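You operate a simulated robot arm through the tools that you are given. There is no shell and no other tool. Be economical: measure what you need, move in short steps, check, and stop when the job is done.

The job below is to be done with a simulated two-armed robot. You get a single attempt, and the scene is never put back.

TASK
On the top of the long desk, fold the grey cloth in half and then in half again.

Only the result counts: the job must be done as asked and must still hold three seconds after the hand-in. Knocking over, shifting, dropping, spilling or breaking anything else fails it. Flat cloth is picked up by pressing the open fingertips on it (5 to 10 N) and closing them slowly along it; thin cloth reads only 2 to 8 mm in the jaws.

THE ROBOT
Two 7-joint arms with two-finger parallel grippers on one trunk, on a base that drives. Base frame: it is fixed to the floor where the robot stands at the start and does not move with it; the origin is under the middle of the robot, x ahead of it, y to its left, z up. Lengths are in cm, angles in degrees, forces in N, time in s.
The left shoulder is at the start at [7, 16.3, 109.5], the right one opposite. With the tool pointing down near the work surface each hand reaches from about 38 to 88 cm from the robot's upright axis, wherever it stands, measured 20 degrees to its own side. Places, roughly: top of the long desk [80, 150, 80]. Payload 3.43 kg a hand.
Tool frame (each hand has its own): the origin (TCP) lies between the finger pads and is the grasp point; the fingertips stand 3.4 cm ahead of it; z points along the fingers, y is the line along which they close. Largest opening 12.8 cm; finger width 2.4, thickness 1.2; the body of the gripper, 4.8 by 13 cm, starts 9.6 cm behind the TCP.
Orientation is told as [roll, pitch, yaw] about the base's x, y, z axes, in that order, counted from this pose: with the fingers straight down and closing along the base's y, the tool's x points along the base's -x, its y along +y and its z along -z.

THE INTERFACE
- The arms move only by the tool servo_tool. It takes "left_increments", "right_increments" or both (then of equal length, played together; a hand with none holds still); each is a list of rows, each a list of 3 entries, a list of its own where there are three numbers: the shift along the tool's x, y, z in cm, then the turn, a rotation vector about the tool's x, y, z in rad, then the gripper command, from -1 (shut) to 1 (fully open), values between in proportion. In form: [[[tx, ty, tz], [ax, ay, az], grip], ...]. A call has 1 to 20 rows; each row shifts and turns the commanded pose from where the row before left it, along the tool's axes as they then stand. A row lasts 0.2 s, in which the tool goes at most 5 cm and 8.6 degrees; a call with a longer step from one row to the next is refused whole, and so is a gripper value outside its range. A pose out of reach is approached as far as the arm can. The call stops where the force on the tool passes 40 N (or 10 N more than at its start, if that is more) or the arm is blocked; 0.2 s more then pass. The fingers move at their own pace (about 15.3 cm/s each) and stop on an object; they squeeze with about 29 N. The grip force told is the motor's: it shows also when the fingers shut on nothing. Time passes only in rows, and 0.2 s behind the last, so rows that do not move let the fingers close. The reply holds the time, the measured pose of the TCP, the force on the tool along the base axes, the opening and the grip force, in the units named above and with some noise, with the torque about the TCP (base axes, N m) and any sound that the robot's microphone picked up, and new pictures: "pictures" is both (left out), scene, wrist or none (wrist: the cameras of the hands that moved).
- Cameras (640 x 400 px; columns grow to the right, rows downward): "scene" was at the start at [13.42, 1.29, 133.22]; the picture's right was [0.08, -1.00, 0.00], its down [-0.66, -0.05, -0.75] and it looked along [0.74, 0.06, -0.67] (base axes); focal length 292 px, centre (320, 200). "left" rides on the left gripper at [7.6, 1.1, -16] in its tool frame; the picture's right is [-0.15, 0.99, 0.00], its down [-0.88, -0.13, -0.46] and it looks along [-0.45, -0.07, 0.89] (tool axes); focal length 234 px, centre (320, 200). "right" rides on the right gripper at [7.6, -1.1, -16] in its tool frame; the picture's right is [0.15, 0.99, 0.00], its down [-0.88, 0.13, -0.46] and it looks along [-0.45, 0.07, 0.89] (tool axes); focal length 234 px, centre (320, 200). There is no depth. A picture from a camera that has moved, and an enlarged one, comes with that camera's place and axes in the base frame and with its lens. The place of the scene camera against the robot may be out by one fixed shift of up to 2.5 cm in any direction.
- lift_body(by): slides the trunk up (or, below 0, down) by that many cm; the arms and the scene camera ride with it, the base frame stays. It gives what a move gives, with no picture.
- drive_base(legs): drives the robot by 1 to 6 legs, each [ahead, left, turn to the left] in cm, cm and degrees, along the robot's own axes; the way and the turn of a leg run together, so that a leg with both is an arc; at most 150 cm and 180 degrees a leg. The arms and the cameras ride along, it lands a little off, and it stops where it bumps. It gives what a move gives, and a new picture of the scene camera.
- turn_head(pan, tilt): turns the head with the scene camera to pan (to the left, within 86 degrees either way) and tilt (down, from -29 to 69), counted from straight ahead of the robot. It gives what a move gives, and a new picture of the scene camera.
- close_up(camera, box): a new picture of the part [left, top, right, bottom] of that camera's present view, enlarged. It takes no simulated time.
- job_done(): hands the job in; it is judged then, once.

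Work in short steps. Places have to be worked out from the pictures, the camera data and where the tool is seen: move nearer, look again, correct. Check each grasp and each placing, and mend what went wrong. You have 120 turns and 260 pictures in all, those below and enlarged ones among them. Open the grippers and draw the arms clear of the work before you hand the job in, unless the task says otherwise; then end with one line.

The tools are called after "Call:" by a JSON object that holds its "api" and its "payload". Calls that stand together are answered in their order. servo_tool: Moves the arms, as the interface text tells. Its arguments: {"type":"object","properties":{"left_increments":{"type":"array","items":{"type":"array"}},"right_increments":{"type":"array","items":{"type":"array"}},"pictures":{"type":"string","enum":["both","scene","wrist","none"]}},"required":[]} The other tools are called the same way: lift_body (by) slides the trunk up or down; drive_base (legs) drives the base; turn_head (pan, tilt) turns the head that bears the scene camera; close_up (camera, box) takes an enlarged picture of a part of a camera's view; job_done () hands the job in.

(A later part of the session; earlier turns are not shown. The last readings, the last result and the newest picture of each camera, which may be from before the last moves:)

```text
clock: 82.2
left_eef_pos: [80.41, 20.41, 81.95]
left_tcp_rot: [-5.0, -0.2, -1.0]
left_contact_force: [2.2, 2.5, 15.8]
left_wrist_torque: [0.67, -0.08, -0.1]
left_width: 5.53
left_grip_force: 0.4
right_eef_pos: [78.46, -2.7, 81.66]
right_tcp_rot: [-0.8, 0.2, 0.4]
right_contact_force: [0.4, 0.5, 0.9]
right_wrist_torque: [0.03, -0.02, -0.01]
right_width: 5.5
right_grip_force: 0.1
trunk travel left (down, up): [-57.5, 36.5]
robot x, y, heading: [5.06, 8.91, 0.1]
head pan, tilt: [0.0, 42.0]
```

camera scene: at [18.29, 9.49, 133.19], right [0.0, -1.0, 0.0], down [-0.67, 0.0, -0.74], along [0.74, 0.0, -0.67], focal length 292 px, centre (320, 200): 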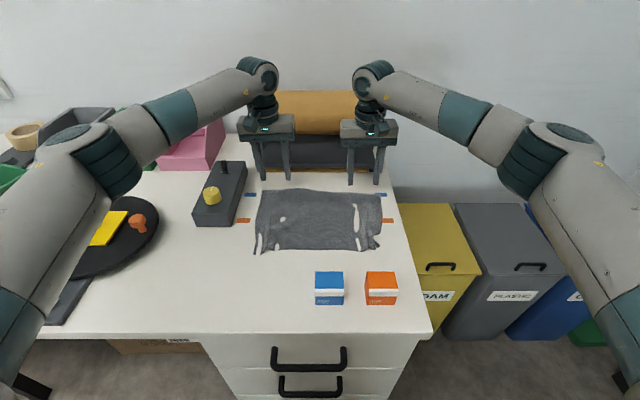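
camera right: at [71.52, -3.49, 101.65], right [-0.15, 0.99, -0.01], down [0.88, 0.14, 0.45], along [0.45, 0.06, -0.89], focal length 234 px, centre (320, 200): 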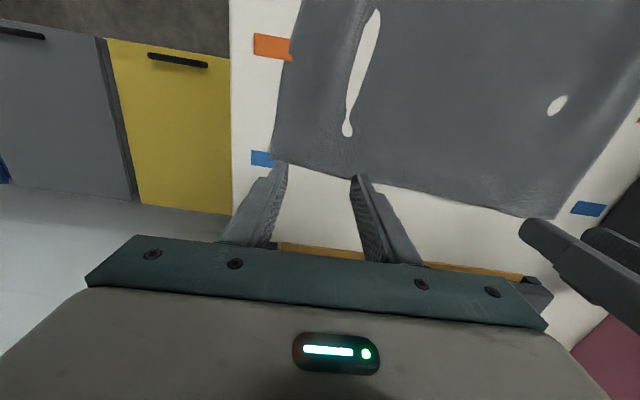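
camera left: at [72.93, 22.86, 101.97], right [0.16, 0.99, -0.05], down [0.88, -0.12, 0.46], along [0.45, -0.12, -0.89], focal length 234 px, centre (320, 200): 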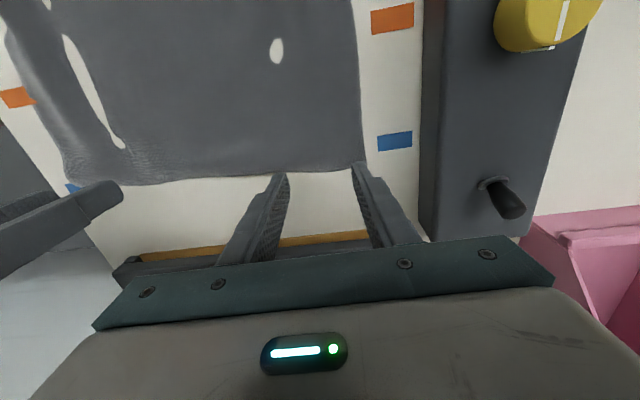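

I tilted the left the wrong way (roll −5°). Lifting it slightly, correcting to 0, and returning.

Call:
{"api": "servo_tool", "payload": {"left_increments": [[[0, 0, -1.0], [0, 0, 0], -0.14], [[0, 0.4, 0], [-0.045, 0, 0], -0.14], [[0, 0, 0], [-0.042, 0, 0], -0.14], [[0, 0, 1.0], [0, 0, 0], -0.14], [[0, 0, 0.25], [0, 0, 0], -0.14], [[0, 0, 0], [0, 0, 0], -0.14]], "right_increments": [[[0, 0, 0], [0, 0, 0], -0.14], [[0, 0, 0], [0, 0, 0], -0.14], [[0, 0, 0], [0, 0, 0], -0.14], [[0, 0, 0.08], [0, 0, 0], -0.14], [[0, 0, 0.05], [0, 0, 0], -0.14], [[0, 0, 0], [0, 0, 0], -0.14]], "pictures": "none"}}

```text
clock: 83.6
left_eef_pos: [80.26, 21.04, 81.57]
left_tcp_rot: [0.0, -0.2, -1.0]
left_contact_force: [0.7, 1.3, 8.6]
left_wrist_torque: [0.0, -0.06, -0.03]
left_width: 5.49
left_grip_force: 0.0
right_eef_pos: [78.36, -2.71, 81.53]
right_tcp_rot: [-0.9, 0.1, 0.4]
right_contact_force: [3.5, 0.2, 12.3]
right_wrist_torque: [0.37, -0.13, -0.08]
right_width: 5.49
right_grip_force: 0.0
trunk travel left (down, up): [-57.5, 36.5]
robot x, y, heading: [5.08, 8.49, 0.2]
head pan, tilt: [0.0, 42.0]
```

Forces are right (left 9 N, right 12 N). Closing slowly.

Call:
{"api": "servo_tool", "payload": {"left_increments": [[[0, 0, 0], [0, 0, 0], -0.19], [[0, 0, 0], [0, 0, 0], -0.24], [[0, 0, 0], [0, 0, 0], -0.29], [[0, 0, 0], [0, 0, 0], -0.34], [[0, 0, 0], [0, 0, 0], -0.39], [[0, 0, 0], [0, 0, 0], -0.44], [[0, 0, 0], [0, 0, 0], -0.49], [[0, 0, 0], [0, 0, 0], -0.54], [[0, 0, 0], [0, 0, 0], -0.59], [[0, 0, 0], [0, 0, 0], -0.64], [[0, 0, 0], [0, 0, 0], -0.69], [[0, 0, 0], [0, 0, 0], -0.74], [[0, 0, 0], [0, 0, 0], -0.79], [[0, 0, 0], [0, 0, 0], -0.84], [[0, 0, 0], [0, 0, 0], -0.89], [[0, 0, 0], [0, 0, 0], -0.94], [[0, 0, 0], [0, 0, 0], -1], [[0, 0, 0], [0, 0, 0], -1]], "right_increments": [[[0, 0, -0.04], [0, 0, 0], -0.19], [[0, 0, 0], [0, 0, 0], -0.24], [[0, 0, 0], [0, 0, 0], -0.29], [[0, 0, 0], [0, 0, 0], -0.34], [[0, 0, 0], [0, 0, 0], -0.39], [[0, 0, 0], [0, 0, 0], -0.44], [[0, 0, 0], [0, 0, 0], -0.49], [[0, 0, 0], [0, 0, 0], -0.54], [[0, 0, 0], [0, 0, 0], -0.59], [[0, 0, 0], [0, 0, 0], -0.64], [[0, 0, 0], [0, 0, 0], -0.69], [[0, 0, 0], [0, 0, 0], -0.74], [[0, 0, 0], [0, 0, 0], -0.79], [[0, 0, 0], [0, 0, 0], -0.84], [[0, 0, 0], [0, 0, 0], -0.89], [[0, 0, 0], [0, 0, 0], -0.94], [[0, 0, 0], [0, 0, 0], -1], [[0, 0, 0], [0, 0, 0], -1]], "pictures": "wrist"}}

```text
clock: 87.4
left_eef_pos: [80.27, 20.89, 81.55]
left_tcp_rot: [-0.1, -0.2, -1.0]
left_contact_force: [-0.5, -3.1, 19.8]
left_wrist_torque: [-0.19, 0.09, 0.11]
left_width: 0.28
left_grip_force: 29.0
right_eef_pos: [78.25, -2.59, 81.58]
right_tcp_rot: [-0.9, 0.2, 0.4]
right_contact_force: [1.3, 4.7, 4.1]
right_wrist_torque: [0.15, -0.06, -0.13]
right_width: 0.17
right_grip_force: 29.0
trunk travel left (down, up): [-57.5, 36.5]
robot x, y, heading: [4.95, 9.02, -0.2]
head pan, tilt: [0.0, 42.0]
camera right: at [70.72, -3.7, 97.65], right [-0.15, 0.99, -0.01], down [0.88, 0.14, 0.45], along [0.45, 0.06, -0.89], focal length 234 px, centre (320, 200)
camera left: at [72.61, 22.12, 97.54], right [0.16, 0.99, 0.0], down [0.88, -0.15, 0.46], along [0.45, -0.07, -0.89], focal length 234 px, centre (320, 200)
```

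right: 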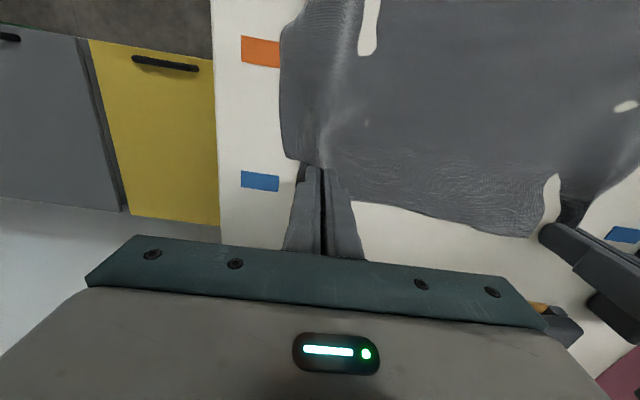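
left: 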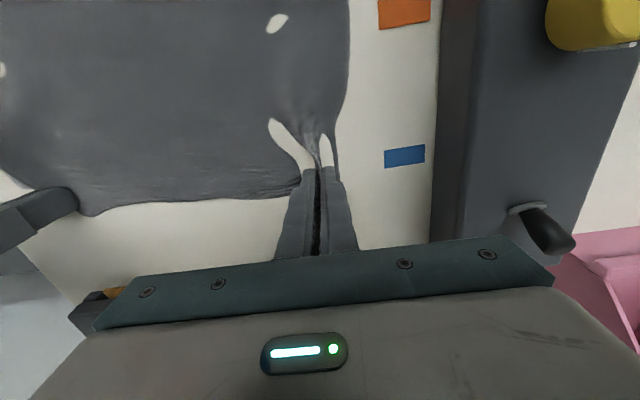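

Both show cloth in the jaws. Lifting 3 cm with a first bit of pitch to verify the hold.

Call:
{"api": "servo_tool", "payload": {"left_increments": [[[0, 0, -1], [0, 0, 0], -1], [[0.2, 0, -1], [0, 0, 0], -1], [[0.4, 0, -1], [0, 0, 0], -1], [[0, 0, 0], [0, 0, 0], -1]], "right_increments": [[[0, 0, -1], [0, 0, 0], -1], [[0, 0, -1], [0, 0, 0], -1], [[0, 0, -1], [0, 0, 0], -1], [[0, 0, 0], [0, 0, 0], -1]], "pictures": "both"}}

```text
clock: 88.4
left_eef_pos: [79.75, 20.87, 84.19]
left_tcp_rot: [0.2, 0.1, -1.0]
left_contact_force: [-0.2, -2.9, -0.4]
left_wrist_torque: [-0.14, 0.03, 0.1]
left_width: 0.29
left_grip_force: 29.3
right_eef_pos: [78.39, -2.55, 84.34]
right_tcp_rot: [-0.8, 0.4, 0.4]
right_contact_force: [0.3, 4.2, -0.7]
right_wrist_torque: [0.12, -0.02, -0.1]
right_width: 0.18
right_grip_force: 28.6
trunk travel left (down, up): [-57.5, 36.5]
robot x, y, heading: [4.85, 9.0, -0.0]
head pan, tilt: [0.0, 42.0]
camera scene: at [18.39, 9.49, 133.18], right [0.0, -1.0, 0.0], down [-0.67, 0.0, -0.74], along [0.74, 0.0, -0.67], focal length 292 px, centre (320, 200)
camera right: at [70.96, -3.66, 100.48], right [-0.15, 0.99, -0.01], down [0.88, 0.14, 0.45], along [0.45, 0.06, -0.89], focal length 234 px, centre (320, 200)
camera left: at [72.21, 22.08, 100.26], right [0.16, 0.99, 0.0], down [0.88, -0.15, 0.45], along [0.45, -0.07, -0.89], focal length 234 px, centre (320, 200)
```

scene: 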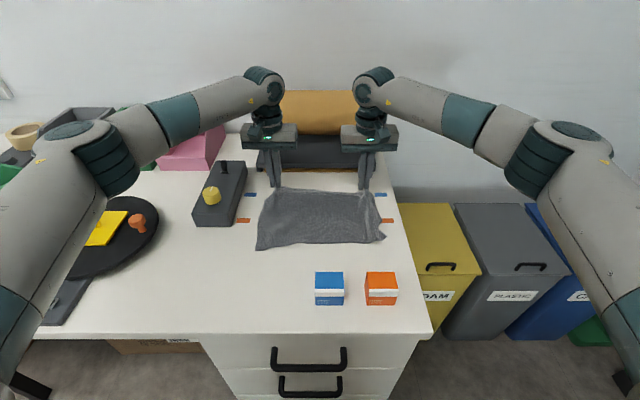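
right: 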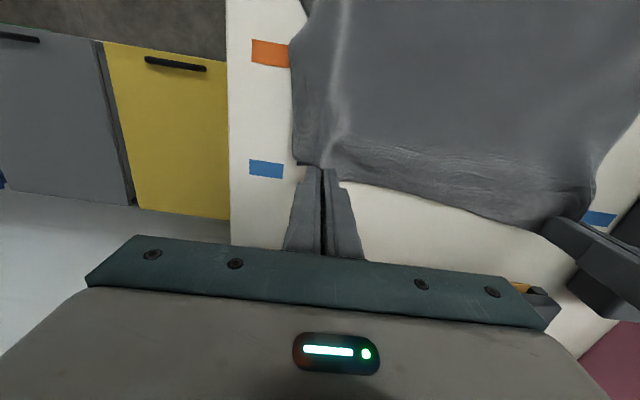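
left: 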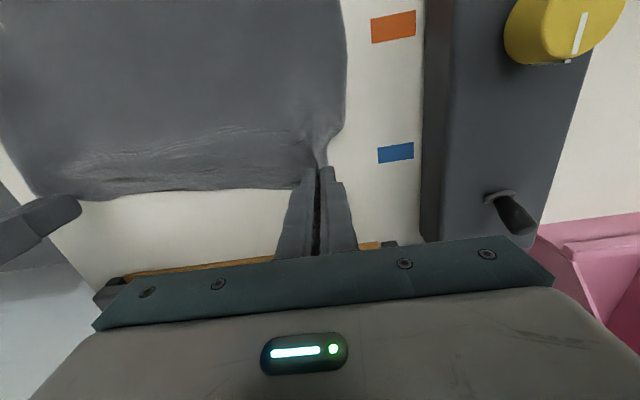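

The hold is good, but a ridge running across the fold acts as a stiff fin, which is why the sheet won't hinge. A pinch with the jaws closing along x (ridge parallel to the fold) will hinge freely. I'll put it back down, open with the tips pressed so the gather spreads out, and lift off.

Call:
{"api": "servo_tool", "payload": {"left_increments": [[[-0.5, 0, 1], [0, 0, 0], -1], [[0, 0, 1], [0, 0, 0], -1], [[0, 0, 0.95], [0, 0, 0], -1], [[0, 0, 0], [0, 0, 0], -0.9], [[0, 0, 0], [0, 0, 0], -0.75], [[0, 0, 0], [0, 0, 0], -0.6], [[0, 0, 0], [0, 0, 0], -0.45], [[0, 0, 0], [0, 0, 0], -0.3], [[0, 0, 0], [0, 0, 0], -0.14], [[0, 0, 0], [0, 0, 0], -0.1], [[0, 0, -2], [0, 0, 0], -0.1], [[0, 0, -4], [0, 0, 0], -0.1], [[0, 0, -4], [0, 0, 0], -0.1]], "right_increments": [[[-0.2, 0, 1], [0, 0, 0], -1], [[0, 0, 1], [0, 0, 0], -1], [[0, 0, 0.95], [0, 0, 0], -1], [[0, 0, 0], [0, 0, 0], -0.9], [[0, 0, 0], [0, 0, 0], -0.75], [[0, 0, 0], [0, 0, 0], -0.6], [[0, 0, 0], [0, 0, 0], -0.45], [[0, 0, 0], [0, 0, 0], -0.3], [[0, 0, 0], [0, 0, 0], -0.14], [[0, 0, 0], [0, 0, 0], -0.1], [[0, 0, -2], [0, 0, 0], -0.1], [[0, 0, -4], [0, 0, 0], -0.1], [[0, 0, -4], [0, 0, 0], -0.1]], "pictures": "wrist"}}

Call:
{"api": "close_up", "payload": {"camera": "scene", "box": [220, 140, 420, 265]}}

```text
clock: 91.2
left_eef_pos: [80.08, 20.87, 91.5]
left_tcp_rot: [0.0, -0.1, -1.0]
left_contact_force: [-0.3, -0.1, 0.2]
left_wrist_torque: [-0.02, -0.02, 0.0]
left_width: 5.79
left_grip_force: 0.0
right_eef_pos: [78.75, -2.49, 91.41]
right_tcp_rot: [-0.9, 0.4, 0.5]
right_contact_force: [-0.4, -0.2, 0.0]
right_wrist_torque: [0.0, -0.02, -0.03]
right_width: 5.76
right_grip_force: 0.0
trunk travel left (down, up): [-57.5, 36.5]
robot x, y, heading: [4.99, 8.94, -0.1]
head pan, tilt: [0.0, 42.0]
camera right: at [71.16, -3.46, 107.54], right [-0.15, 0.99, -0.01], down [0.88, 0.14, 0.45], along [0.45, 0.06, -0.89], focal length 234 px, centre (320, 200)
camera left: at [72.61, 22.13, 107.47], right [0.16, 0.99, 0.0], down [0.88, -0.15, 0.46], along [0.45, -0.07, -0.89], focal length 234 px, centre (320, 200)
```

right: 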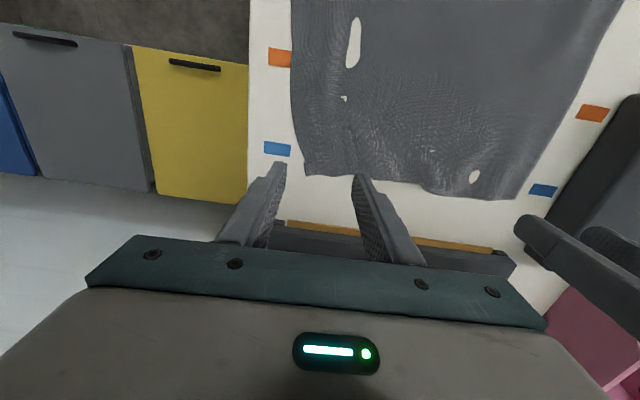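
left: 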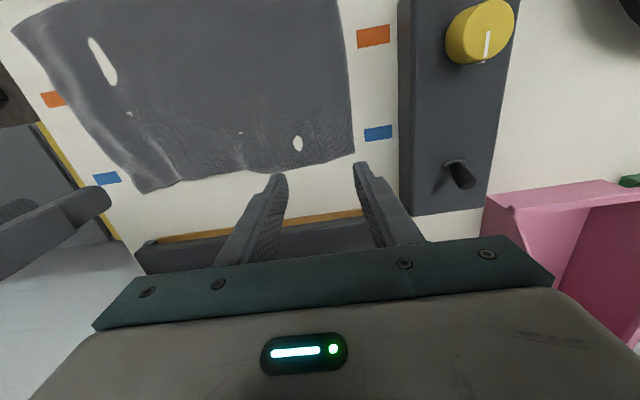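

```text
3.20 times, centred on (320, 202) of scene
camera zoom: at [18.3, 9.51, 133.17], right [0.0, -1.0, 0.0], down [-0.67, 0.0, -0.74], along [0.74, 0.0, -0.67], focal length 934 px, centre (320, 192)
```

zoom: 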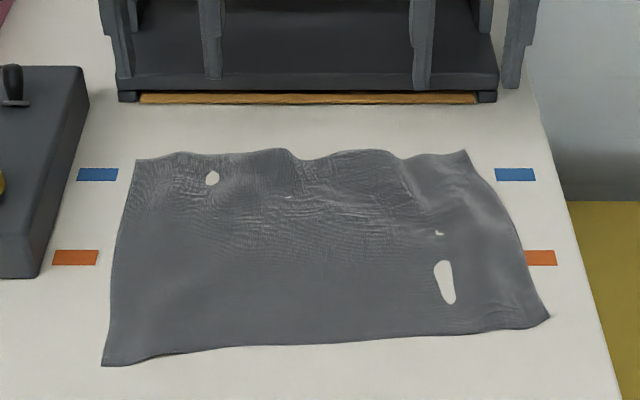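

Great, the cloth is nearly flat again: corners ≈ far-left (81.5, 25.5), far-right (82.5, −3.7), near-left (59, 25), near-right (63.5, −7.5). Now turning both hands 90° so the jaws close along x, over the far corners.

Call:
{"api": "servo_tool", "payload": {"left_increments": [[[2.4, 2.6, 0], [0, 0, 0], -0.22], [[0, 0, 0], [0, 0, 0.1428], -0.22], [[0, 0, 0], [0, 0, 0.1428], -0.22], [[0, 0, 0], [0, 0, 0.1428], -0.22], [[0, 0, 0], [0, 0, 0.1428], -0.22], [[0, 0, 0], [0, 0, 0.1428], -0.22], [[0, 0, 0], [0, 0, 0.1428], -0.22], [[0, 0, 0], [0, 0, 0.1428], -0.22], [[0, 0, 0], [0, 0, 0.1428], -0.22], [[0, 0, 0], [0, 0, 0.1428], -0.22], [[0, 0, 0], [0, 0, 0.1428], -0.22], [[0, 0, 0], [0, 0, 0.1254], -0.22], [[0, 0, 0], [0, 0, 0], -0.22]], "right_increments": [[[0.65, 0.9, 0], [0, 0, 0], -0.22], [[0, 0, 0], [0, 0, -0.1428], -0.22], [[0, 0, 0], [0, 0, -0.1428], -0.22], [[0, 0, 0], [0, 0, -0.1428], -0.22], [[0, 0, 0], [0, 0, -0.1428], -0.22], [[0, 0, 0], [0, 0, -0.1428], -0.22], [[0, 0, 0], [0, 0, -0.1428], -0.22], [[0, 0, 0], [0, 0, -0.1428], -0.22], [[0, 0, 0], [0, 0, -0.1428], -0.22], [[0, 0, 0], [0, 0, -0.1428], -0.22], [[0, 0, 0], [0, 0, -0.1428], -0.22], [[0, 0, 0], [0, 0, -0.1354], -0.22], [[0, 0, 0], [0, 0, 0], -0.22]], "pictures": "both"}}

```text
clock: 94.0
left_eef_pos: [75.3, 23.63, 91.81]
left_tcp_rot: [0.2, 0.0, -44.5]
left_contact_force: [-0.4, -0.7, 0.3]
left_wrist_torque: [-0.01, -0.01, -0.01]
left_width: 4.99
left_grip_force: 0.0
left hand out of reach, approached as far as the arm can: row 7, 8, 9, 10, 11, 12
right_eef_pos: [75.25, -2.07, 91.4]
right_tcp_rot: [-0.3, 0.9, 46.6]
right_contact_force: [0.8, -0.2, -0.1]
right_wrist_torque: [-0.01, -0.01, -0.03]
right_width: 4.98
right_grip_force: 0.0
right hand out of reach, approached as far as the arm can: row 7, 8, 9, 10, 11, 12
trunk travel left (down, up): [-57.5, 36.5]
robot x, y, heading: [5.39, 8.98, -0.1]
head pan, tilt: [0.0, 42.0]
camera scene: at [18.39, 9.51, 133.18], right [0.0, -1.0, 0.0], down [-0.67, 0.0, -0.74], along [0.74, 0.0, -0.67], focal length 292 px, centre (320, 200)
camera right: at [70.9, -8.31, 107.55], right [-0.82, 0.57, 0.0], down [0.51, 0.74, 0.44], along [0.26, 0.36, -0.9], focal length 234 px, centre (320, 200)
camera left: at [70.63, 29.72, 107.84], right [0.8, 0.6, 0.0], down [0.54, -0.71, 0.46], along [0.28, -0.36, -0.89], focal length 234 px, centre (320, 200)
```

scene: 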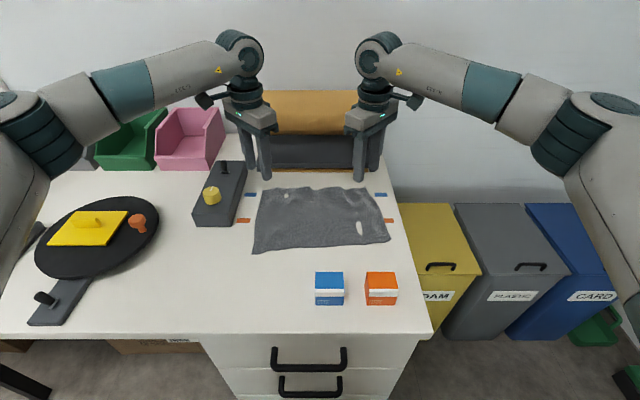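
right: 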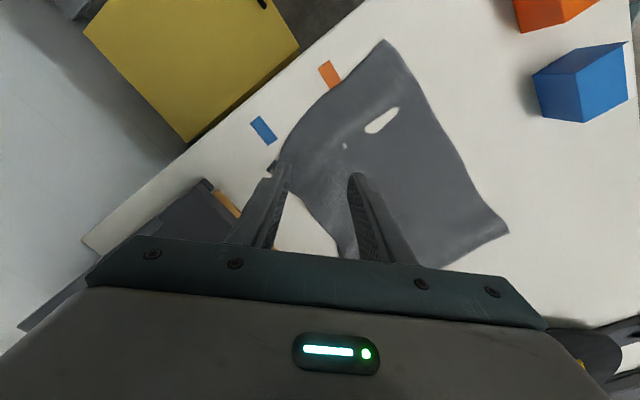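
left: 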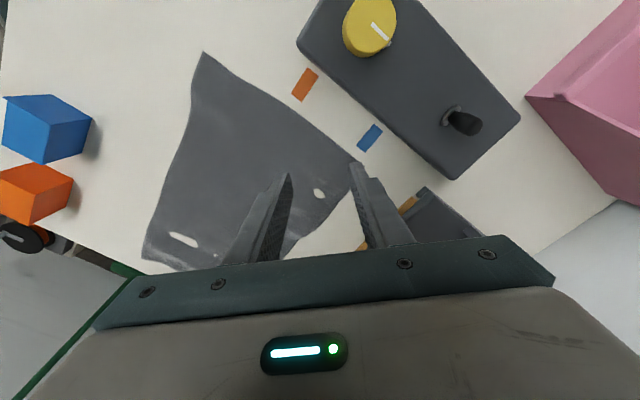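

Yaw limits out near 45°, but a 45° diagonal pinch at each corner is actually ideal (ridge cuts across the corner). Rotating the command back to 45°.

Call:
{"api": "servo_tool", "payload": {"left_increments": [[[0, 0, 0], [0, 0, -0.14], -0.22], [[0, 0, 0], [0, 0, -0.14], -0.22], [[0, 0, 0], [0, 0, -0.14], -0.22], [[0, 0, 0], [0, 0, -0.14], -0.22], [[0, 0, 0], [0, 0, -0.14], -0.22], [[0, 0, 0], [0, 0, -0.14], -0.22], [[0, 0, 0], [0, 0, 0], -0.22]], "right_increments": [[[0, 0, 0], [0, 0, 0.14], -0.22], [[0, 0, 0], [0, 0, 0.14], -0.22], [[0, 0, 0], [0, 0, 0.14], -0.22], [[0, 0, 0], [0, 0, 0.14], -0.22], [[0, 0, 0], [0, 0, 0.14], -0.22], [[0, 0, 0], [0, 0, 0.14], -0.22], [[0, 0, 0], [0, 0, 0], -0.22]], "pictures": "none"}}

```text
clock: 95.6
left_eef_pos: [75.25, 23.57, 91.85]
left_tcp_rot: [0.0, 0.0, 3.7]
left_contact_force: [-0.5, -0.3, -0.4]
left_wrist_torque: [-0.01, 0.0, 0.02]
left_width: 5.0
left_grip_force: 0.0
right_eef_pos: [75.24, -2.19, 91.53]
right_tcp_rot: [-0.7, 0.3, -1.4]
right_contact_force: [-0.7, -0.8, 0.9]
right_wrist_torque: [-0.02, 0.01, 0.0]
right_width: 4.99
right_grip_force: 0.1
trunk travel left (down, up): [-57.5, 36.5]
robot x, y, heading: [4.85, 9.0, 0.2]
head pan, tilt: [0.0, 42.0]
```

The command had reset to the achieved pose, so I'm back at yaw ≈0. Moving to the corner pinch centres and rotating to 40°.

Call:
{"api": "servo_tool", "payload": {"left_increments": [[[-3.2, -1.6, 0], [0, 0, 0], -0.3], [[0, 0, 0.5], [0, 0, 0.128], -0.3], [[0, 0, 0.5], [0, 0, 0.127], -0.3], [[0, 0, 0.5], [0, 0, 0.127], -0.3], [[0, 0, 0.5], [0, 0, 0.127], -0.3], [[0, 0, 0.5], [0, 0, 0.127], -0.3], [[0, 0, 0.5], [0, 0, 0.127], -0.3], [[0, 0, 1], [0, 0, 0], -0.3], [[0, 0, 1], [0, 0, 0], -0.3], [[0, 0, 0], [0, 0, 0], -0.3]], "right_increments": [[[-3.96, 2.0, 0], [0, 0, 0], -0.3], [[0, 0, 0.5], [0, 0, -0.12], -0.3], [[0, 0, 0.5], [0, 0, -0.12], -0.3], [[0, 0, 0.5], [0, 0, -0.12], -0.3], [[0, 0, 0.5], [0, 0, -0.12], -0.3], [[0, 0, 0.5], [0, 0, -0.12], -0.3], [[0, 0, 0.5], [0, 0, -0.12], -0.3], [[0, 0, 1], [0, 0, 0], -0.3], [[0, 0, 1], [0, 0, 0], -0.3], [[0, 0, 0], [0, 0, 0], -0.3]], "pictures": "wrist"}}

```text
clock: 97.8
left_eef_pos: [78.62, 22.27, 86.84]
left_tcp_rot: [0.1, 0.0, -36.5]
left_contact_force: [-0.3, 0.2, 0.2]
left_wrist_torque: [-0.01, -0.02, -0.04]
left_width: 4.47
left_grip_force: 0.1
left hand out of reach, approached as far as the arm can: row 7
right_eef_pos: [79.25, -0.45, 86.37]
right_tcp_rot: [-0.4, 0.6, 39.9]
right_contact_force: [-0.4, 0.1, 0.2]
right_wrist_torque: [0.05, 0.02, 0.0]
right_width: 4.47
right_grip_force: 0.1
trunk travel left (down, up): [-57.5, 36.5]
robot x, y, heading: [5.0, 8.82, -0.1]
head pan, tilt: [0.0, 42.0]
camera right: at [74.14, -5.92, 102.52], right [-0.75, 0.66, -0.01], down [0.59, 0.67, 0.44], along [0.3, 0.33, -0.9], focal length 234 px, centre (320, 200)
camera left: at [73.12, 27.56, 102.82], right [0.71, 0.71, 0.0], down [0.63, -0.63, 0.46], along [0.32, -0.32, -0.89], focal length 234 px, centre (320, 200)
```

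right: 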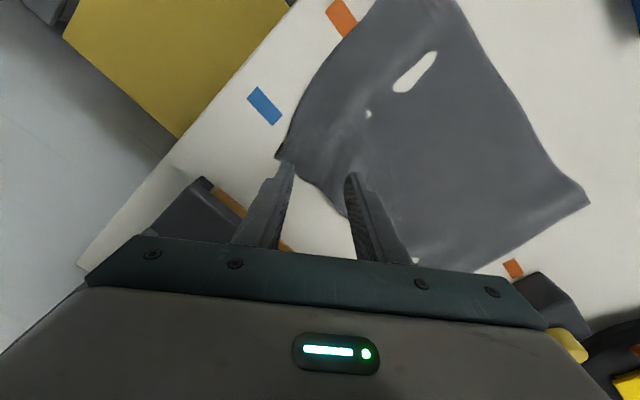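
left: 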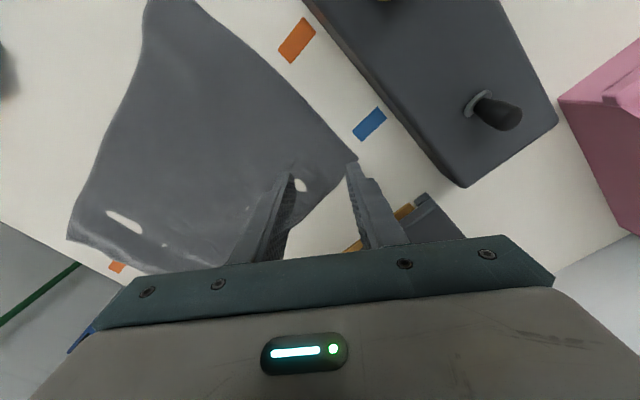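

Corners seen at (81.2, 24.9) and (82.1, −3.5). Small trims and down to contact.

Call:
{"api": "servo_tool", "payload": {"left_increments": [[[-0.49, -1.0, 1], [0, 0, 0], -0.3], [[0, 0, 1.5], [0, 0, 0], -0.3], [[0, 0, 1.5], [0, 0, 0], -0.3], [[0, 0, 0.9], [0, 0, 0], -0.3], [[0, 0, 0.25], [0, 0, 0], -0.3], [[0, 0, 0], [0, 0, 0], -0.3]], "right_increments": [[[-0.2, 0.48, 1], [0, 0, 0], -0.3], [[0, 0, 1.5], [0, 0, 0], -0.3], [[0, 0, 1.5], [0, 0, 0], -0.3], [[0, 0, 0.6], [0, 0, 0], -0.3], [[0, 0, 0.2], [0, 0, 0], -0.3], [[0, 0, 0], [0, 0, 0], -0.3]], "pictures": "wrist"}}

```text
clock: 99.2
left_eef_pos: [78.38, 21.09, 81.78]
left_tcp_rot: [0.1, 0.0, -36.4]
left_contact_force: [0.0, 0.0, 0.4]
left_wrist_torque: [0.0, 0.03, 0.01]
left_width: 4.49
left_grip_force: 0.1
right_eef_pos: [78.92, 0.1, 81.6]
right_tcp_rot: [-0.5, 0.7, 39.9]
right_contact_force: [0.2, 0.1, 1.4]
right_wrist_torque: [0.0, -0.01, 0.02]
right_width: 4.49
right_grip_force: 0.0
trunk travel left (down, up): [-57.5, 36.5]
robot x, y, heading: [4.99, 9.01, 0.2]
head pan, tilt: [0.0, 42.0]
camera right: at [73.91, -5.48, 97.71], right [-0.75, 0.67, -0.01], down [0.59, 0.67, 0.44], along [0.3, 0.33, -0.9], focal length 234 px, centre (320, 200)
camera left: at [72.88, 26.48, 97.73], right [0.71, 0.71, 0.0], down [0.63, -0.63, 0.46], along [0.32, -0.32, -0.89], focal length 234 px, centre (320, 200)
```

right: 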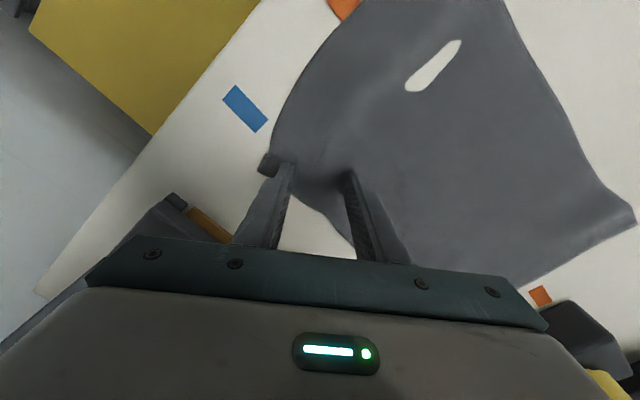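
left: 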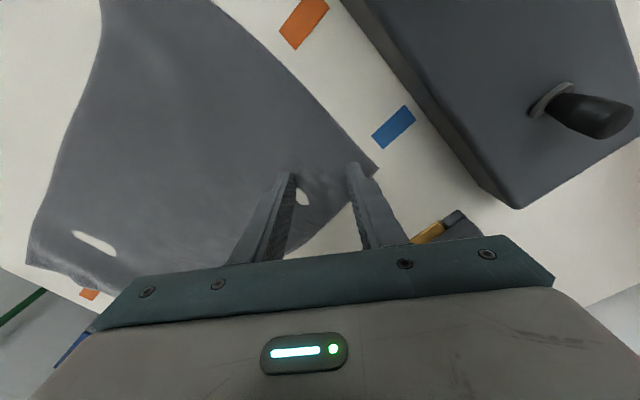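

The outer right finger is partly off the edge; shifting the right 1 cm and left 0.6 cm inward, then light press.

Call:
{"api": "servo_tool", "payload": {"left_increments": [[[0.6, 0, 0], [0, 0, 0], -0.3], [[0, 0, 0.2], [0, 0, 0], -0.3], [[0, 0, 0.15], [0, 0, 0], -0.3], [[0, 0, 0], [0, 0, 0], -0.3]], "right_increments": [[[1.0, 0, -0.1], [0, 0, 0], -0.3], [[0, 0, 0.1], [0, 0, 0], -0.3], [[0, 0, 0.15], [0, 0, 0], -0.3], [[0, 0, 0], [0, 0, 0], -0.3]], "pictures": "none"}}

```text
clock: 100.2
left_eef_pos: [77.93, 21.4, 81.6]
left_tcp_rot: [0.0, -0.1, -36.5]
left_contact_force: [0.6, 0.3, 10.7]
left_wrist_torque: [0.13, -0.13, 0.02]
left_width: 4.49
left_grip_force: 0.1
right_eef_pos: [78.22, -0.51, 81.48]
right_tcp_rot: [-0.6, 0.8, 39.9]
right_contact_force: [0.9, -1.2, 4.8]
right_wrist_torque: [-0.09, -0.09, 0.0]
right_width: 4.49
right_grip_force: 0.2
trunk travel left (down, up): [-57.5, 36.5]
robot x, y, heading: [5.19, 9.12, 0.1]
head pan, tilt: [0.0, 42.0]
```

Good forces. Closing slowly.

Call:
{"api": "servo_tool", "payload": {"left_increments": [[[0, 0, 0], [0, 0, 0], -0.35], [[0, 0, 0], [0, 0, 0], -0.4], [[0, 0, 0], [0, 0, 0], -0.45], [[0, 0, 0], [0, 0, 0], -0.5], [[0, 0, 0], [0, 0, 0], -0.55], [[0, 0, 0], [0, 0, 0], -0.6], [[0, 0, 0], [0, 0, 0], -0.65], [[0, 0, 0], [0, 0, 0], -0.7], [[0, 0, 0], [0, 0, 0], -0.75], [[0, 0, 0], [0, 0, 0], -0.8], [[0, 0, 0], [0, 0, 0], -0.85], [[0, 0, 0], [0, 0, 0], -0.9], [[0, 0, 0], [0, 0, 0], -0.95], [[0, 0, 0], [0, 0, 0], -1], [[0, 0, 0], [0, 0, 0], -1]], "right_increments": [[[0, 0, 0.04], [0, 0, 0], -0.35], [[0, 0, 0], [0, 0, 0], -0.4], [[0, 0, 0], [0, 0, 0], -0.45], [[0, 0, 0], [0, 0, 0], -0.5], [[0, 0, 0], [0, 0, 0], -0.55], [[0, 0, 0], [0, 0, 0], -0.6], [[0, 0, 0], [0, 0, 0], -0.65], [[0, 0, 0], [0, 0, 0], -0.7], [[0, 0, 0], [0, 0, 0], -0.75], [[0, 0, 0], [0, 0, 0], -0.8], [[0, 0, 0], [0, 0, 0], -0.85], [[0, 0, 0], [0, 0, 0], -0.9], [[0, 0, 0], [0, 0, 0], -0.95], [[0, 0, 0], [0, 0, 0], -1], [[0, 0, 0], [0, 0, 0], -1]], "pictures": "wrist"}}

```text
clock: 103.4
left_eef_pos: [77.76, 21.26, 81.51]
left_tcp_rot: [0.0, -0.1, -36.5]
left_contact_force: [1.1, -7.3, 13.5]
left_wrist_torque: [-0.18, -0.05, 0.02]
left_width: 0.26
left_grip_force: 29.2
right_eef_pos: [78.08, -0.48, 81.56]
right_tcp_rot: [-0.5, 0.6, 39.9]
right_contact_force: [-0.4, 6.5, 8.5]
right_wrist_torque: [0.21, -0.05, 0.0]
right_width: 0.25
right_grip_force: 29.2
trunk travel left (down, up): [-57.5, 36.5]
robot x, y, heading: [4.97, 8.77, -0.2]
head pan, tilt: [0.0, 42.0]
camera right: at [72.99, -6.09, 97.69], right [-0.75, 0.66, -0.01], down [0.59, 0.67, 0.45], along [0.3, 0.33, -0.9], focal length 234 px, centre (320, 200)
camera left: at [72.24, 26.79, 97.55], right [0.71, 0.71, 0.0], down [0.63, -0.63, 0.46], along [0.33, -0.32, -0.89], focal length 234 px, centre (320, 200)
```

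right: 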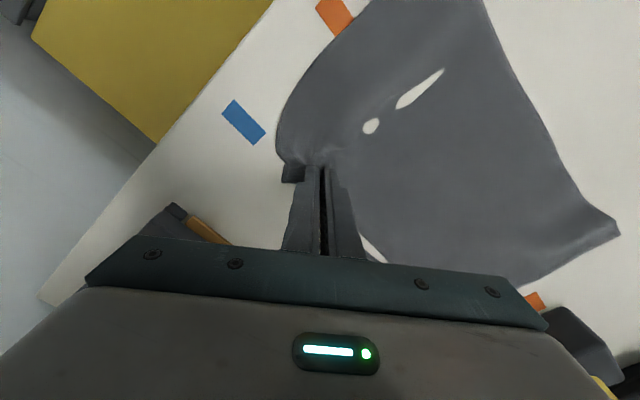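
left: 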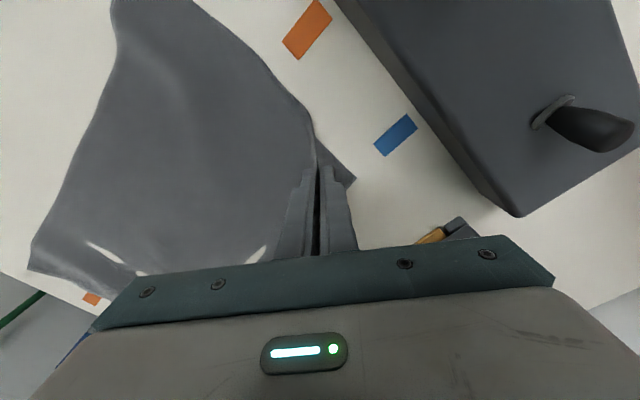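

Both corners pinched cleanly. Starting the fold toward me along a low arc; stopping near the apex to check.

Call:
{"api": "servo_tool", "payload": {"left_increments": [[[0.1, -0.3, -1.2], [0, 0, 0], -1], [[0.21, -0.16, -1.2], [0, 0, 0], -1], [[0.708, -0.524, -1.1], [0, 0, 0], -1], [[0.708, -0.524, -0.9], [0, 0, 0], -1], [[0.708, -0.524, -0.9], [0, 0, 0], -1], [[0.708, -0.524, -0.6], [0, 0, 0], -1], [[0.708, -0.524, -0.4], [0, 0, 0], -1], [[0.708, -0.524, -0.2], [0, 0, 0], -1], [[0.708, -0.524, 0], [0, 0, 0], -1], [[0.708, -0.524, 0], [0, 0, 0], -1], [[0, 0, 0], [0, 0, 0], -1]], "right_increments": [[[0.04, 0.28, -1.2], [0, 0, 0], -1], [[0.17, 0.12, -1.2], [0, 0, 0], -1], [[0.569, 0.411, -1.1], [0, 0, 0], -1], [[0.569, 0.411, -0.9], [0, 0, 0], -1], [[0.569, 0.411, -0.9], [0, 0, 0], -1], [[0.569, 0.411, -0.6], [0, 0, 0], -1], [[0.569, 0.411, -0.4], [0, 0, 0], -1], [[0.569, 0.411, -0.2], [0, 0, 0], -1], [[0.569, 0.411, 0], [0, 0, 0], -1], [[0.569, 0.411, 0], [0, 0, 0], -1], [[0, 0, 0], [0, 0, 0], -1]], "pictures": "both"}}

Call:
{"api": "close_up", "payload": {"camera": "scene", "box": [220, 140, 420, 265]}}

```text
clock: 105.8
left_eef_pos: [70.3, 21.18, 87.84]
left_tcp_rot: [0.0, 0.0, -36.5]
left_contact_force: [1.5, -9.1, 0.9]
left_wrist_torque: [-0.36, -0.03, 0.04]
left_width: 0.25
left_grip_force: 28.5
right_eef_pos: [72.15, -0.58, 88.01]
right_tcp_rot: [-0.4, 0.6, 39.9]
right_contact_force: [-0.7, 9.4, -0.7]
right_wrist_torque: [0.34, 0.04, 0.04]
right_width: 0.27
right_grip_force: 29.1
trunk travel left (down, up): [-57.5, 36.5]
robot x, y, heading: [5.18, 8.88, 0.0]
head pan, tilt: [0.0, 42.0]
camera scene: at [18.42, 9.49, 133.17], right [0.0, -1.0, 0.0], down [-0.67, 0.0, -0.74], along [0.74, 0.0, -0.67], focal length 292 px, centre (320, 200)
camera right: at [67.21, -6.22, 104.05], right [-0.75, 0.66, 0.0], down [0.59, 0.67, 0.44], along [0.3, 0.33, -0.9], focal length 234 px, centre (320, 200)
camera left: at [64.88, 26.72, 103.86], right [0.71, 0.71, 0.0], down [0.63, -0.63, 0.46], along [0.32, -0.32, -0.89], focal length 234 px, centre (320, 200)
```

scene: 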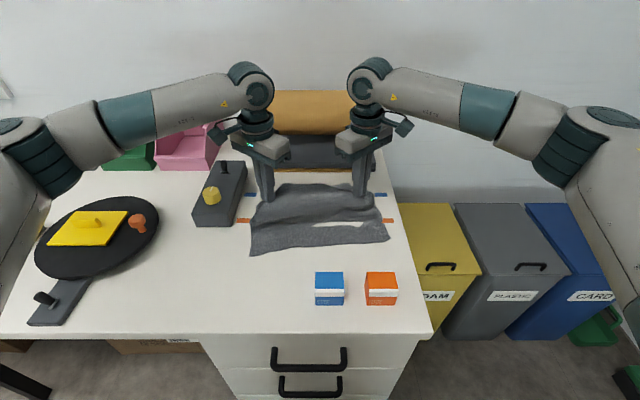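
right: 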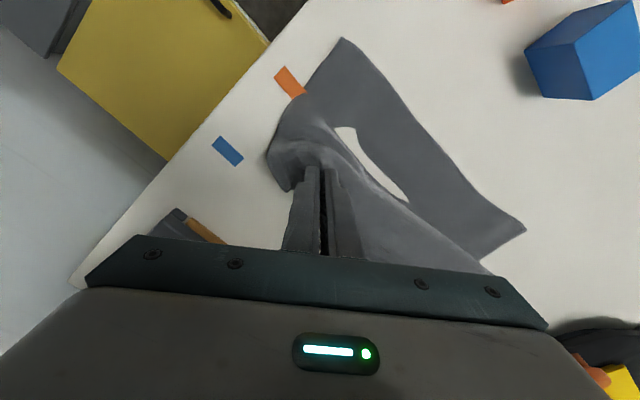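
left: 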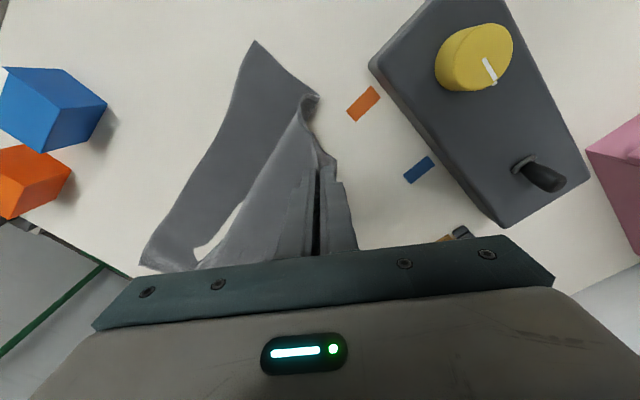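

```text
3.20 times, centred on (320, 202) of scene
camera zoom: at [18.42, 9.49, 133.17], right [0.0, -1.0, 0.0], down [-0.67, 0.0, -0.74], along [0.74, 0.0, -0.67], focal length 934 px, centre (320, 192)
```

zoom: 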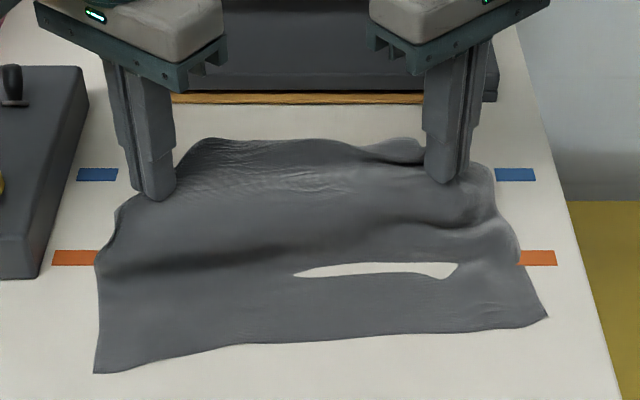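

The interior still leaves the grip toward me, so it needs the tool to pitch as it goes over — in this direction the hands can lean toward the robot. Pitching both by −45° about the fold axis while the tips stay roughly in place.

Call:
{"api": "servo_tool", "payload": {"left_increments": [[[0.196, -0.145, -0.057], [-0.0476, -0.0643, 0], -1], [[0.192, -0.142, -0.076], [-0.0476, -0.0643, 0], -1], [[0.187, -0.138, -0.095], [-0.0476, -0.0643, 0], -1], [[0.179, -0.133, -0.113], [-0.0476, -0.0643, 0], -1], [[0.172, -0.127, -0.131], [-0.0476, -0.0643, 0], -1], [[0.163, -0.121, -0.147], [-0.0476, -0.0643, 0], -1], [[0.153, -0.113, -0.163], [-0.0476, -0.0643, 0], -1], [[0.142, -0.105, -0.178], [-0.0476, -0.0643, 0], -1], [[0.13, -0.096, -0.192], [-0.0476, -0.0643, 0], -1], [[0.117, -0.086, -0.204], [-0.0476, -0.0643, 0], -1], [[0, 0, 0], [0, 0, 0], -1]], "right_increments": [[[0.187, 0.156, -0.057], [0.0513, -0.0614, 0], -1], [[0.183, 0.153, -0.076], [0.0513, -0.0614, 0], -1], [[0.178, 0.149, -0.095], [0.0513, -0.0614, 0], -1], [[0.171, 0.143, -0.113], [0.0513, -0.0614, 0], -1], [[0.164, 0.137, -0.131], [0.0513, -0.0614, 0], -1], [[0.156, 0.13, -0.147], [0.0513, -0.0614, 0], -1], [[0.146, 0.122, -0.163], [0.0513, -0.0614, 0], -1], [[0.136, 0.113, -0.178], [0.0513, -0.0614, 0], -1], [[0.124, 0.104, -0.192], [0.0513, -0.0614, 0], -1], [[0.111, 0.093, -0.204], [0.0513, -0.0614, 0], -1], [[0, 0, 0], [0, 0, 0], -1]], "pictures": "scene"}}

Call:
{"api": "close_up", "payload": {"camera": "scene", "box": [220, 140, 420, 265]}}

```text
clock: 108.2
left_eef_pos: [67.94, 21.22, 88.51]
left_tcp_rot: [31.6, -35.2, -46.8]
left_contact_force: [1.3, -10.5, 0.3]
left_wrist_torque: [-0.28, -0.03, -0.25]
left_width: 0.24
left_grip_force: 29.0
right_eef_pos: [69.77, -0.66, 88.6]
right_tcp_rot: [-33.8, -32.8, 50.5]
right_contact_force: [-1.1, 9.9, -0.4]
right_wrist_torque: [0.23, 0.03, 0.28]
right_width: 0.25
right_grip_force: 29.1
trunk travel left (down, up): [-57.5, 36.5]
robot x, y, heading: [4.91, 9.1, 0.1]
head pan, tilt: [0.0, 42.0]
camera scene: at [18.4, 9.5, 133.18], right [0.0, -1.0, 0.0], down [-0.67, 0.0, -0.74], along [0.74, 0.0, -0.67], focal length 292 px, centre (320, 200)
```

scene: 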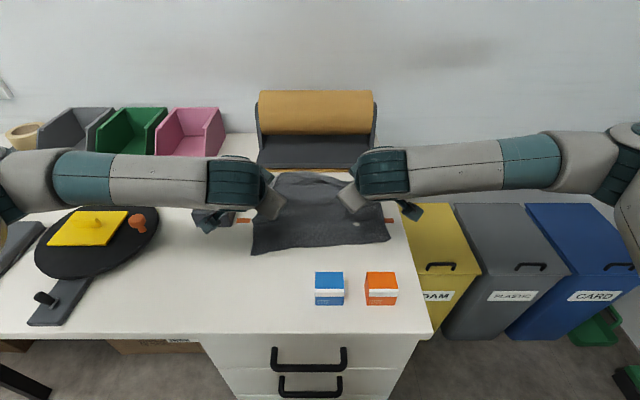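

```text
3.20 times, centred on (320, 202) of scene
camera zoom: at [18.4, 9.5, 133.18], right [0.0, -1.0, 0.0], down [-0.67, 0.0, -0.74], along [0.74, 0.0, -0.67], focal length 934 px, centre (320, 192)
```

zoom: 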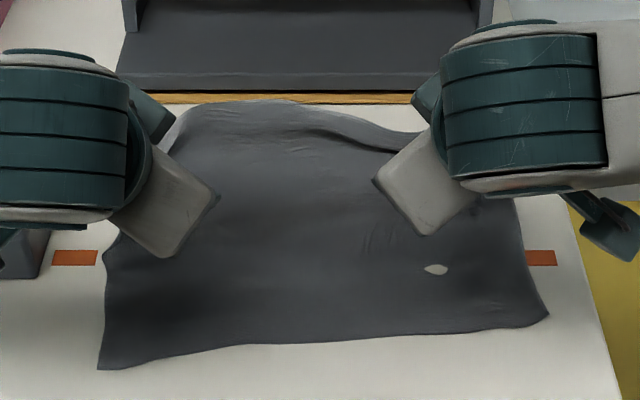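

Pitch worked. Now sweeping the tips along an arc toward me and down.

Call:
{"api": "servo_tool", "payload": {"left_increments": [[[0.454, -0.336, -0.581], [0, 0, 0], -1], [[0.569, -0.421, -0.442], [0, 0, 0], -1], [[0.685, -0.507, -0.302], [0, 0, 0], -1], [[0.8, -0.592, -0.163], [0, 0, 0], -1], [[0.916, -0.678, -0.023], [0, 0, 0], -1], [[0, 0, 0], [0, 0, 0], -1]], "right_increments": [[[0.364, 0.304, -0.488], [0, 0, 0], -1], [[0.473, 0.396, -0.349], [0, 0, 0], -1], [[0.584, 0.488, -0.209], [0, 0, 0], -1], [[0.693, 0.579, -0.07], [0, 0, 0], -1], [[0.804, 0.672, 0.07], [0, 0, 0], -1], [[0, 0, 0], [0, 0, 0], -1]], "pictures": "both"}}

Call:
{"api": "close_up", "payload": {"camera": "scene", "box": [220, 140, 420, 265]}}

```text
clock: 109.6
left_eef_pos: [63.9, 21.19, 86.4]
left_tcp_rot: [31.6, -35.2, -46.8]
left_contact_force: [1.8, -11.1, 0.7]
left_wrist_torque: [-0.39, -0.01, -0.25]
left_width: 0.25
left_grip_force: 29.1
right_eef_pos: [66.44, -0.68, 86.7]
right_tcp_rot: [-33.9, -32.7, 50.4]
right_contact_force: [-2.3, 11.4, -0.5]
right_wrist_torque: [0.26, 0.06, 0.37]
right_width: 0.26
right_grip_force: 29.4
trunk travel left (down, up): [-57.5, 36.5]
robot x, y, heading: [4.7, 9.28, -0.2]
head pan, tilt: [0.0, 42.0]
camera scene: at [18.38, 9.5, 133.18], right [0.0, -1.0, 0.0], down [-0.67, 0.0, -0.74], along [0.74, 0.0, -0.67], focal length 292 px, centre (320, 200)
camera right: at [51.39, -6.39, 94.19], right [-0.52, 0.66, -0.54], down [0.09, 0.67, 0.73], along [0.85, 0.34, -0.41], focal length 234 px, centre (320, 200)
camera left: at [48.6, 26.69, 93.7], right [0.49, 0.71, 0.51], down [0.11, -0.63, 0.77], along [0.86, -0.32, -0.39], focal length 234 px, centre (320, 200)
```

scene: 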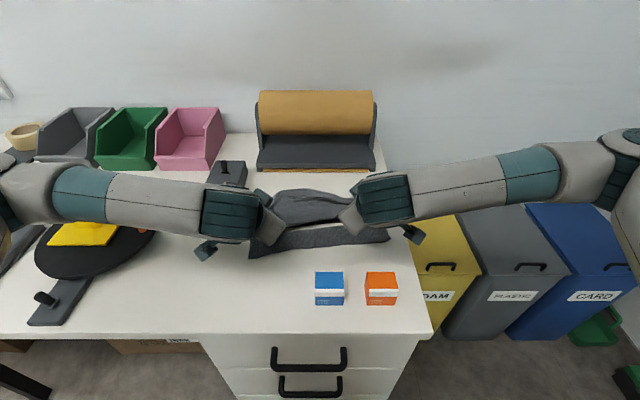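
right: 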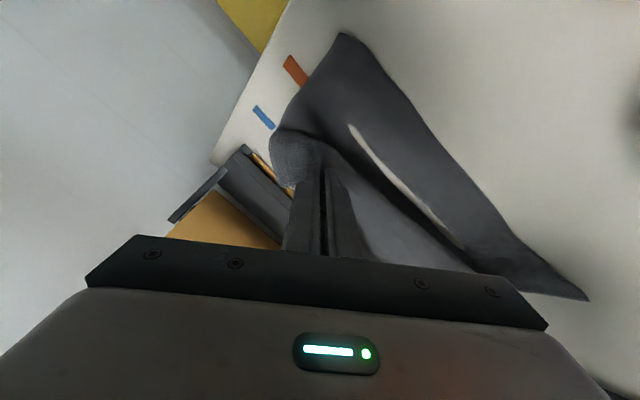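
left: 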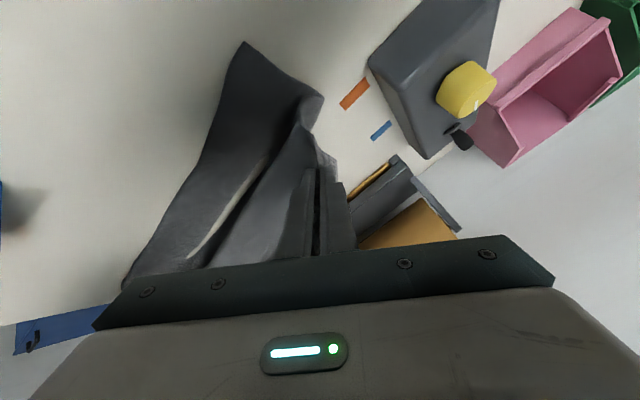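

```text
3.20 times, centred on (320, 202) of scene
camera zoom: at [18.38, 9.5, 133.18], right [0.0, -1.0, 0.0], down [-0.67, 0.0, -0.74], along [0.74, 0.0, -0.67], focal length 934 px, centre (320, 192)
```

zoom: 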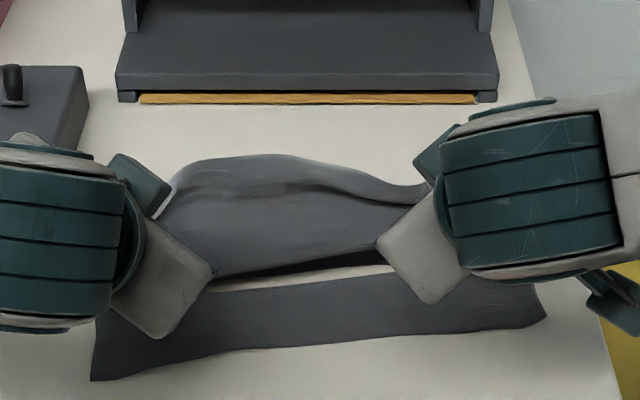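

The sheet folds but the held strip still points away (an S). Boxes limit how low the right hand can go, so I'll raise a little, pitch further to ~60°, and release from there while pulling back, so the edge flops toward me.

Call:
{"api": "servo_tool", "payload": {"left_increments": [[[-0.084, 0.062, -0.259], [-0.0372, -0.0503, 0], -1], [[-0.084, 0.062, -0.259], [-0.0372, -0.0503, 0], -1], [[-0.084, 0.062, -0.259], [-0.0372, -0.0503, 0], -1], [[-0.084, 0.062, -0.259], [-0.0372, -0.0503, 0], -1], [[0, 0, 0], [0, 0, 0], -1]], "right_increments": [[[-0.08, -0.067, -0.259], [0.0401, -0.0479, 0], -1], [[-0.08, -0.067, -0.259], [0.0401, -0.0479, 0], -1], [[-0.08, -0.067, -0.259], [0.0401, -0.0479, 0], -1], [[-0.08, -0.067, -0.259], [0.0401, -0.0479, 0], -1], [[0, 0, 0], [0, 0, 0], -1]], "pictures": "both"}}

Call:
{"api": "close_up", "payload": {"camera": "scene", "box": [220, 140, 420, 265]}}

```text
clock: 110.8
left_eef_pos: [63.18, 21.25, 87.41]
left_tcp_rot: [46.1, -44.1, -56.1]
left_contact_force: [0.8, -11.4, -0.4]
left_wrist_torque: [-0.21, -0.05, -0.33]
left_width: 0.24
left_grip_force: 29.1
right_eef_pos: [65.89, -0.65, 87.63]
right_tcp_rot: [-48.5, -40.9, 59.4]
right_contact_force: [-1.1, 11.2, -0.7]
right_wrist_torque: [0.2, 0.07, 0.38]
right_width: 0.26
right_grip_force: 28.9
trunk travel left (down, up): [-57.5, 36.5]
robot x, y, heading: [4.89, 8.83, -0.0]
head pan, tilt: [0.0, 42.0]
camera scene: at [18.4, 9.55, 133.18], right [0.0, -1.0, 0.0], down [-0.67, 0.0, -0.74], along [0.74, 0.0, -0.67], focal length 292 px, centre (320, 200)
camera right: at [49.49, -6.4, 91.25], right [-0.37, 0.66, -0.66], down [-0.1, 0.68, 0.73], along [0.92, 0.34, -0.19], focal length 234 px, centre (320, 200)
camera left: at [46.7, 26.73, 90.61], right [0.35, 0.71, 0.61], down [-0.08, -0.63, 0.77], along [0.93, -0.32, -0.16], focal length 234 px, centre (320, 200)
```

scene: 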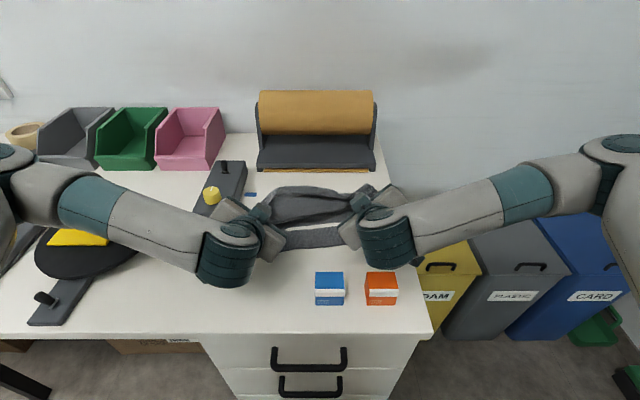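
right: 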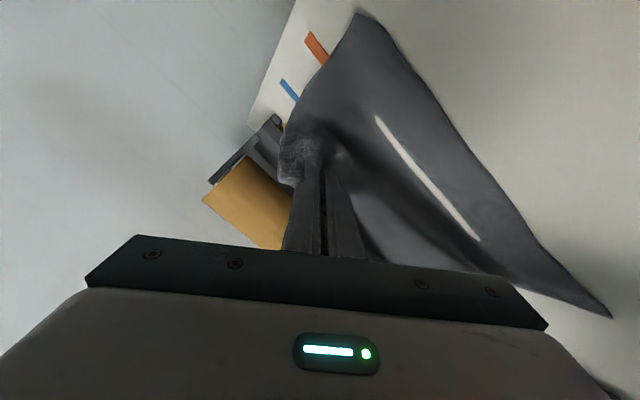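
left: 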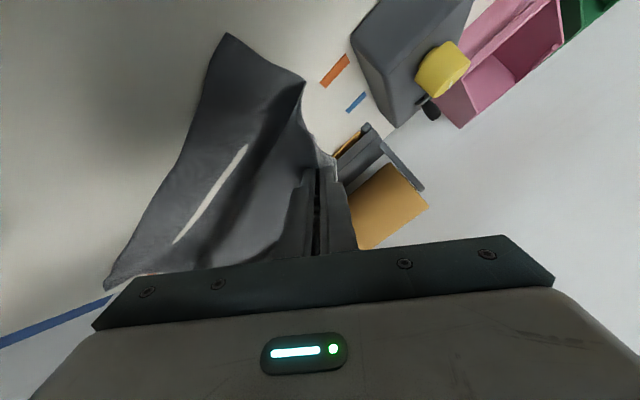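

```text
3.20 times, centred on (320, 202) of scene
camera zoom: at [18.4, 9.55, 133.18], right [0.0, -1.0, 0.0], down [-0.67, 0.0, -0.74], along [0.74, 0.0, -0.67], focal length 934 px, centre (320, 192)
```

zoom: 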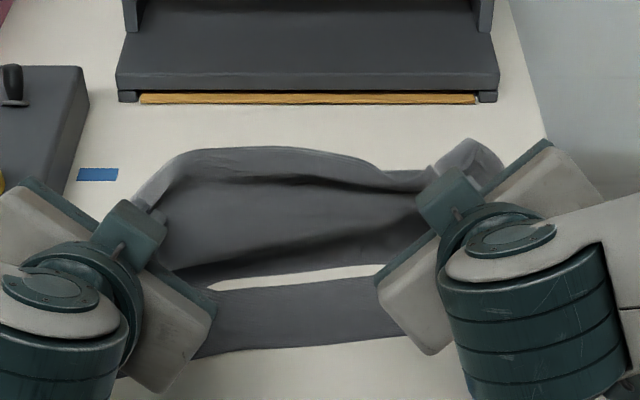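

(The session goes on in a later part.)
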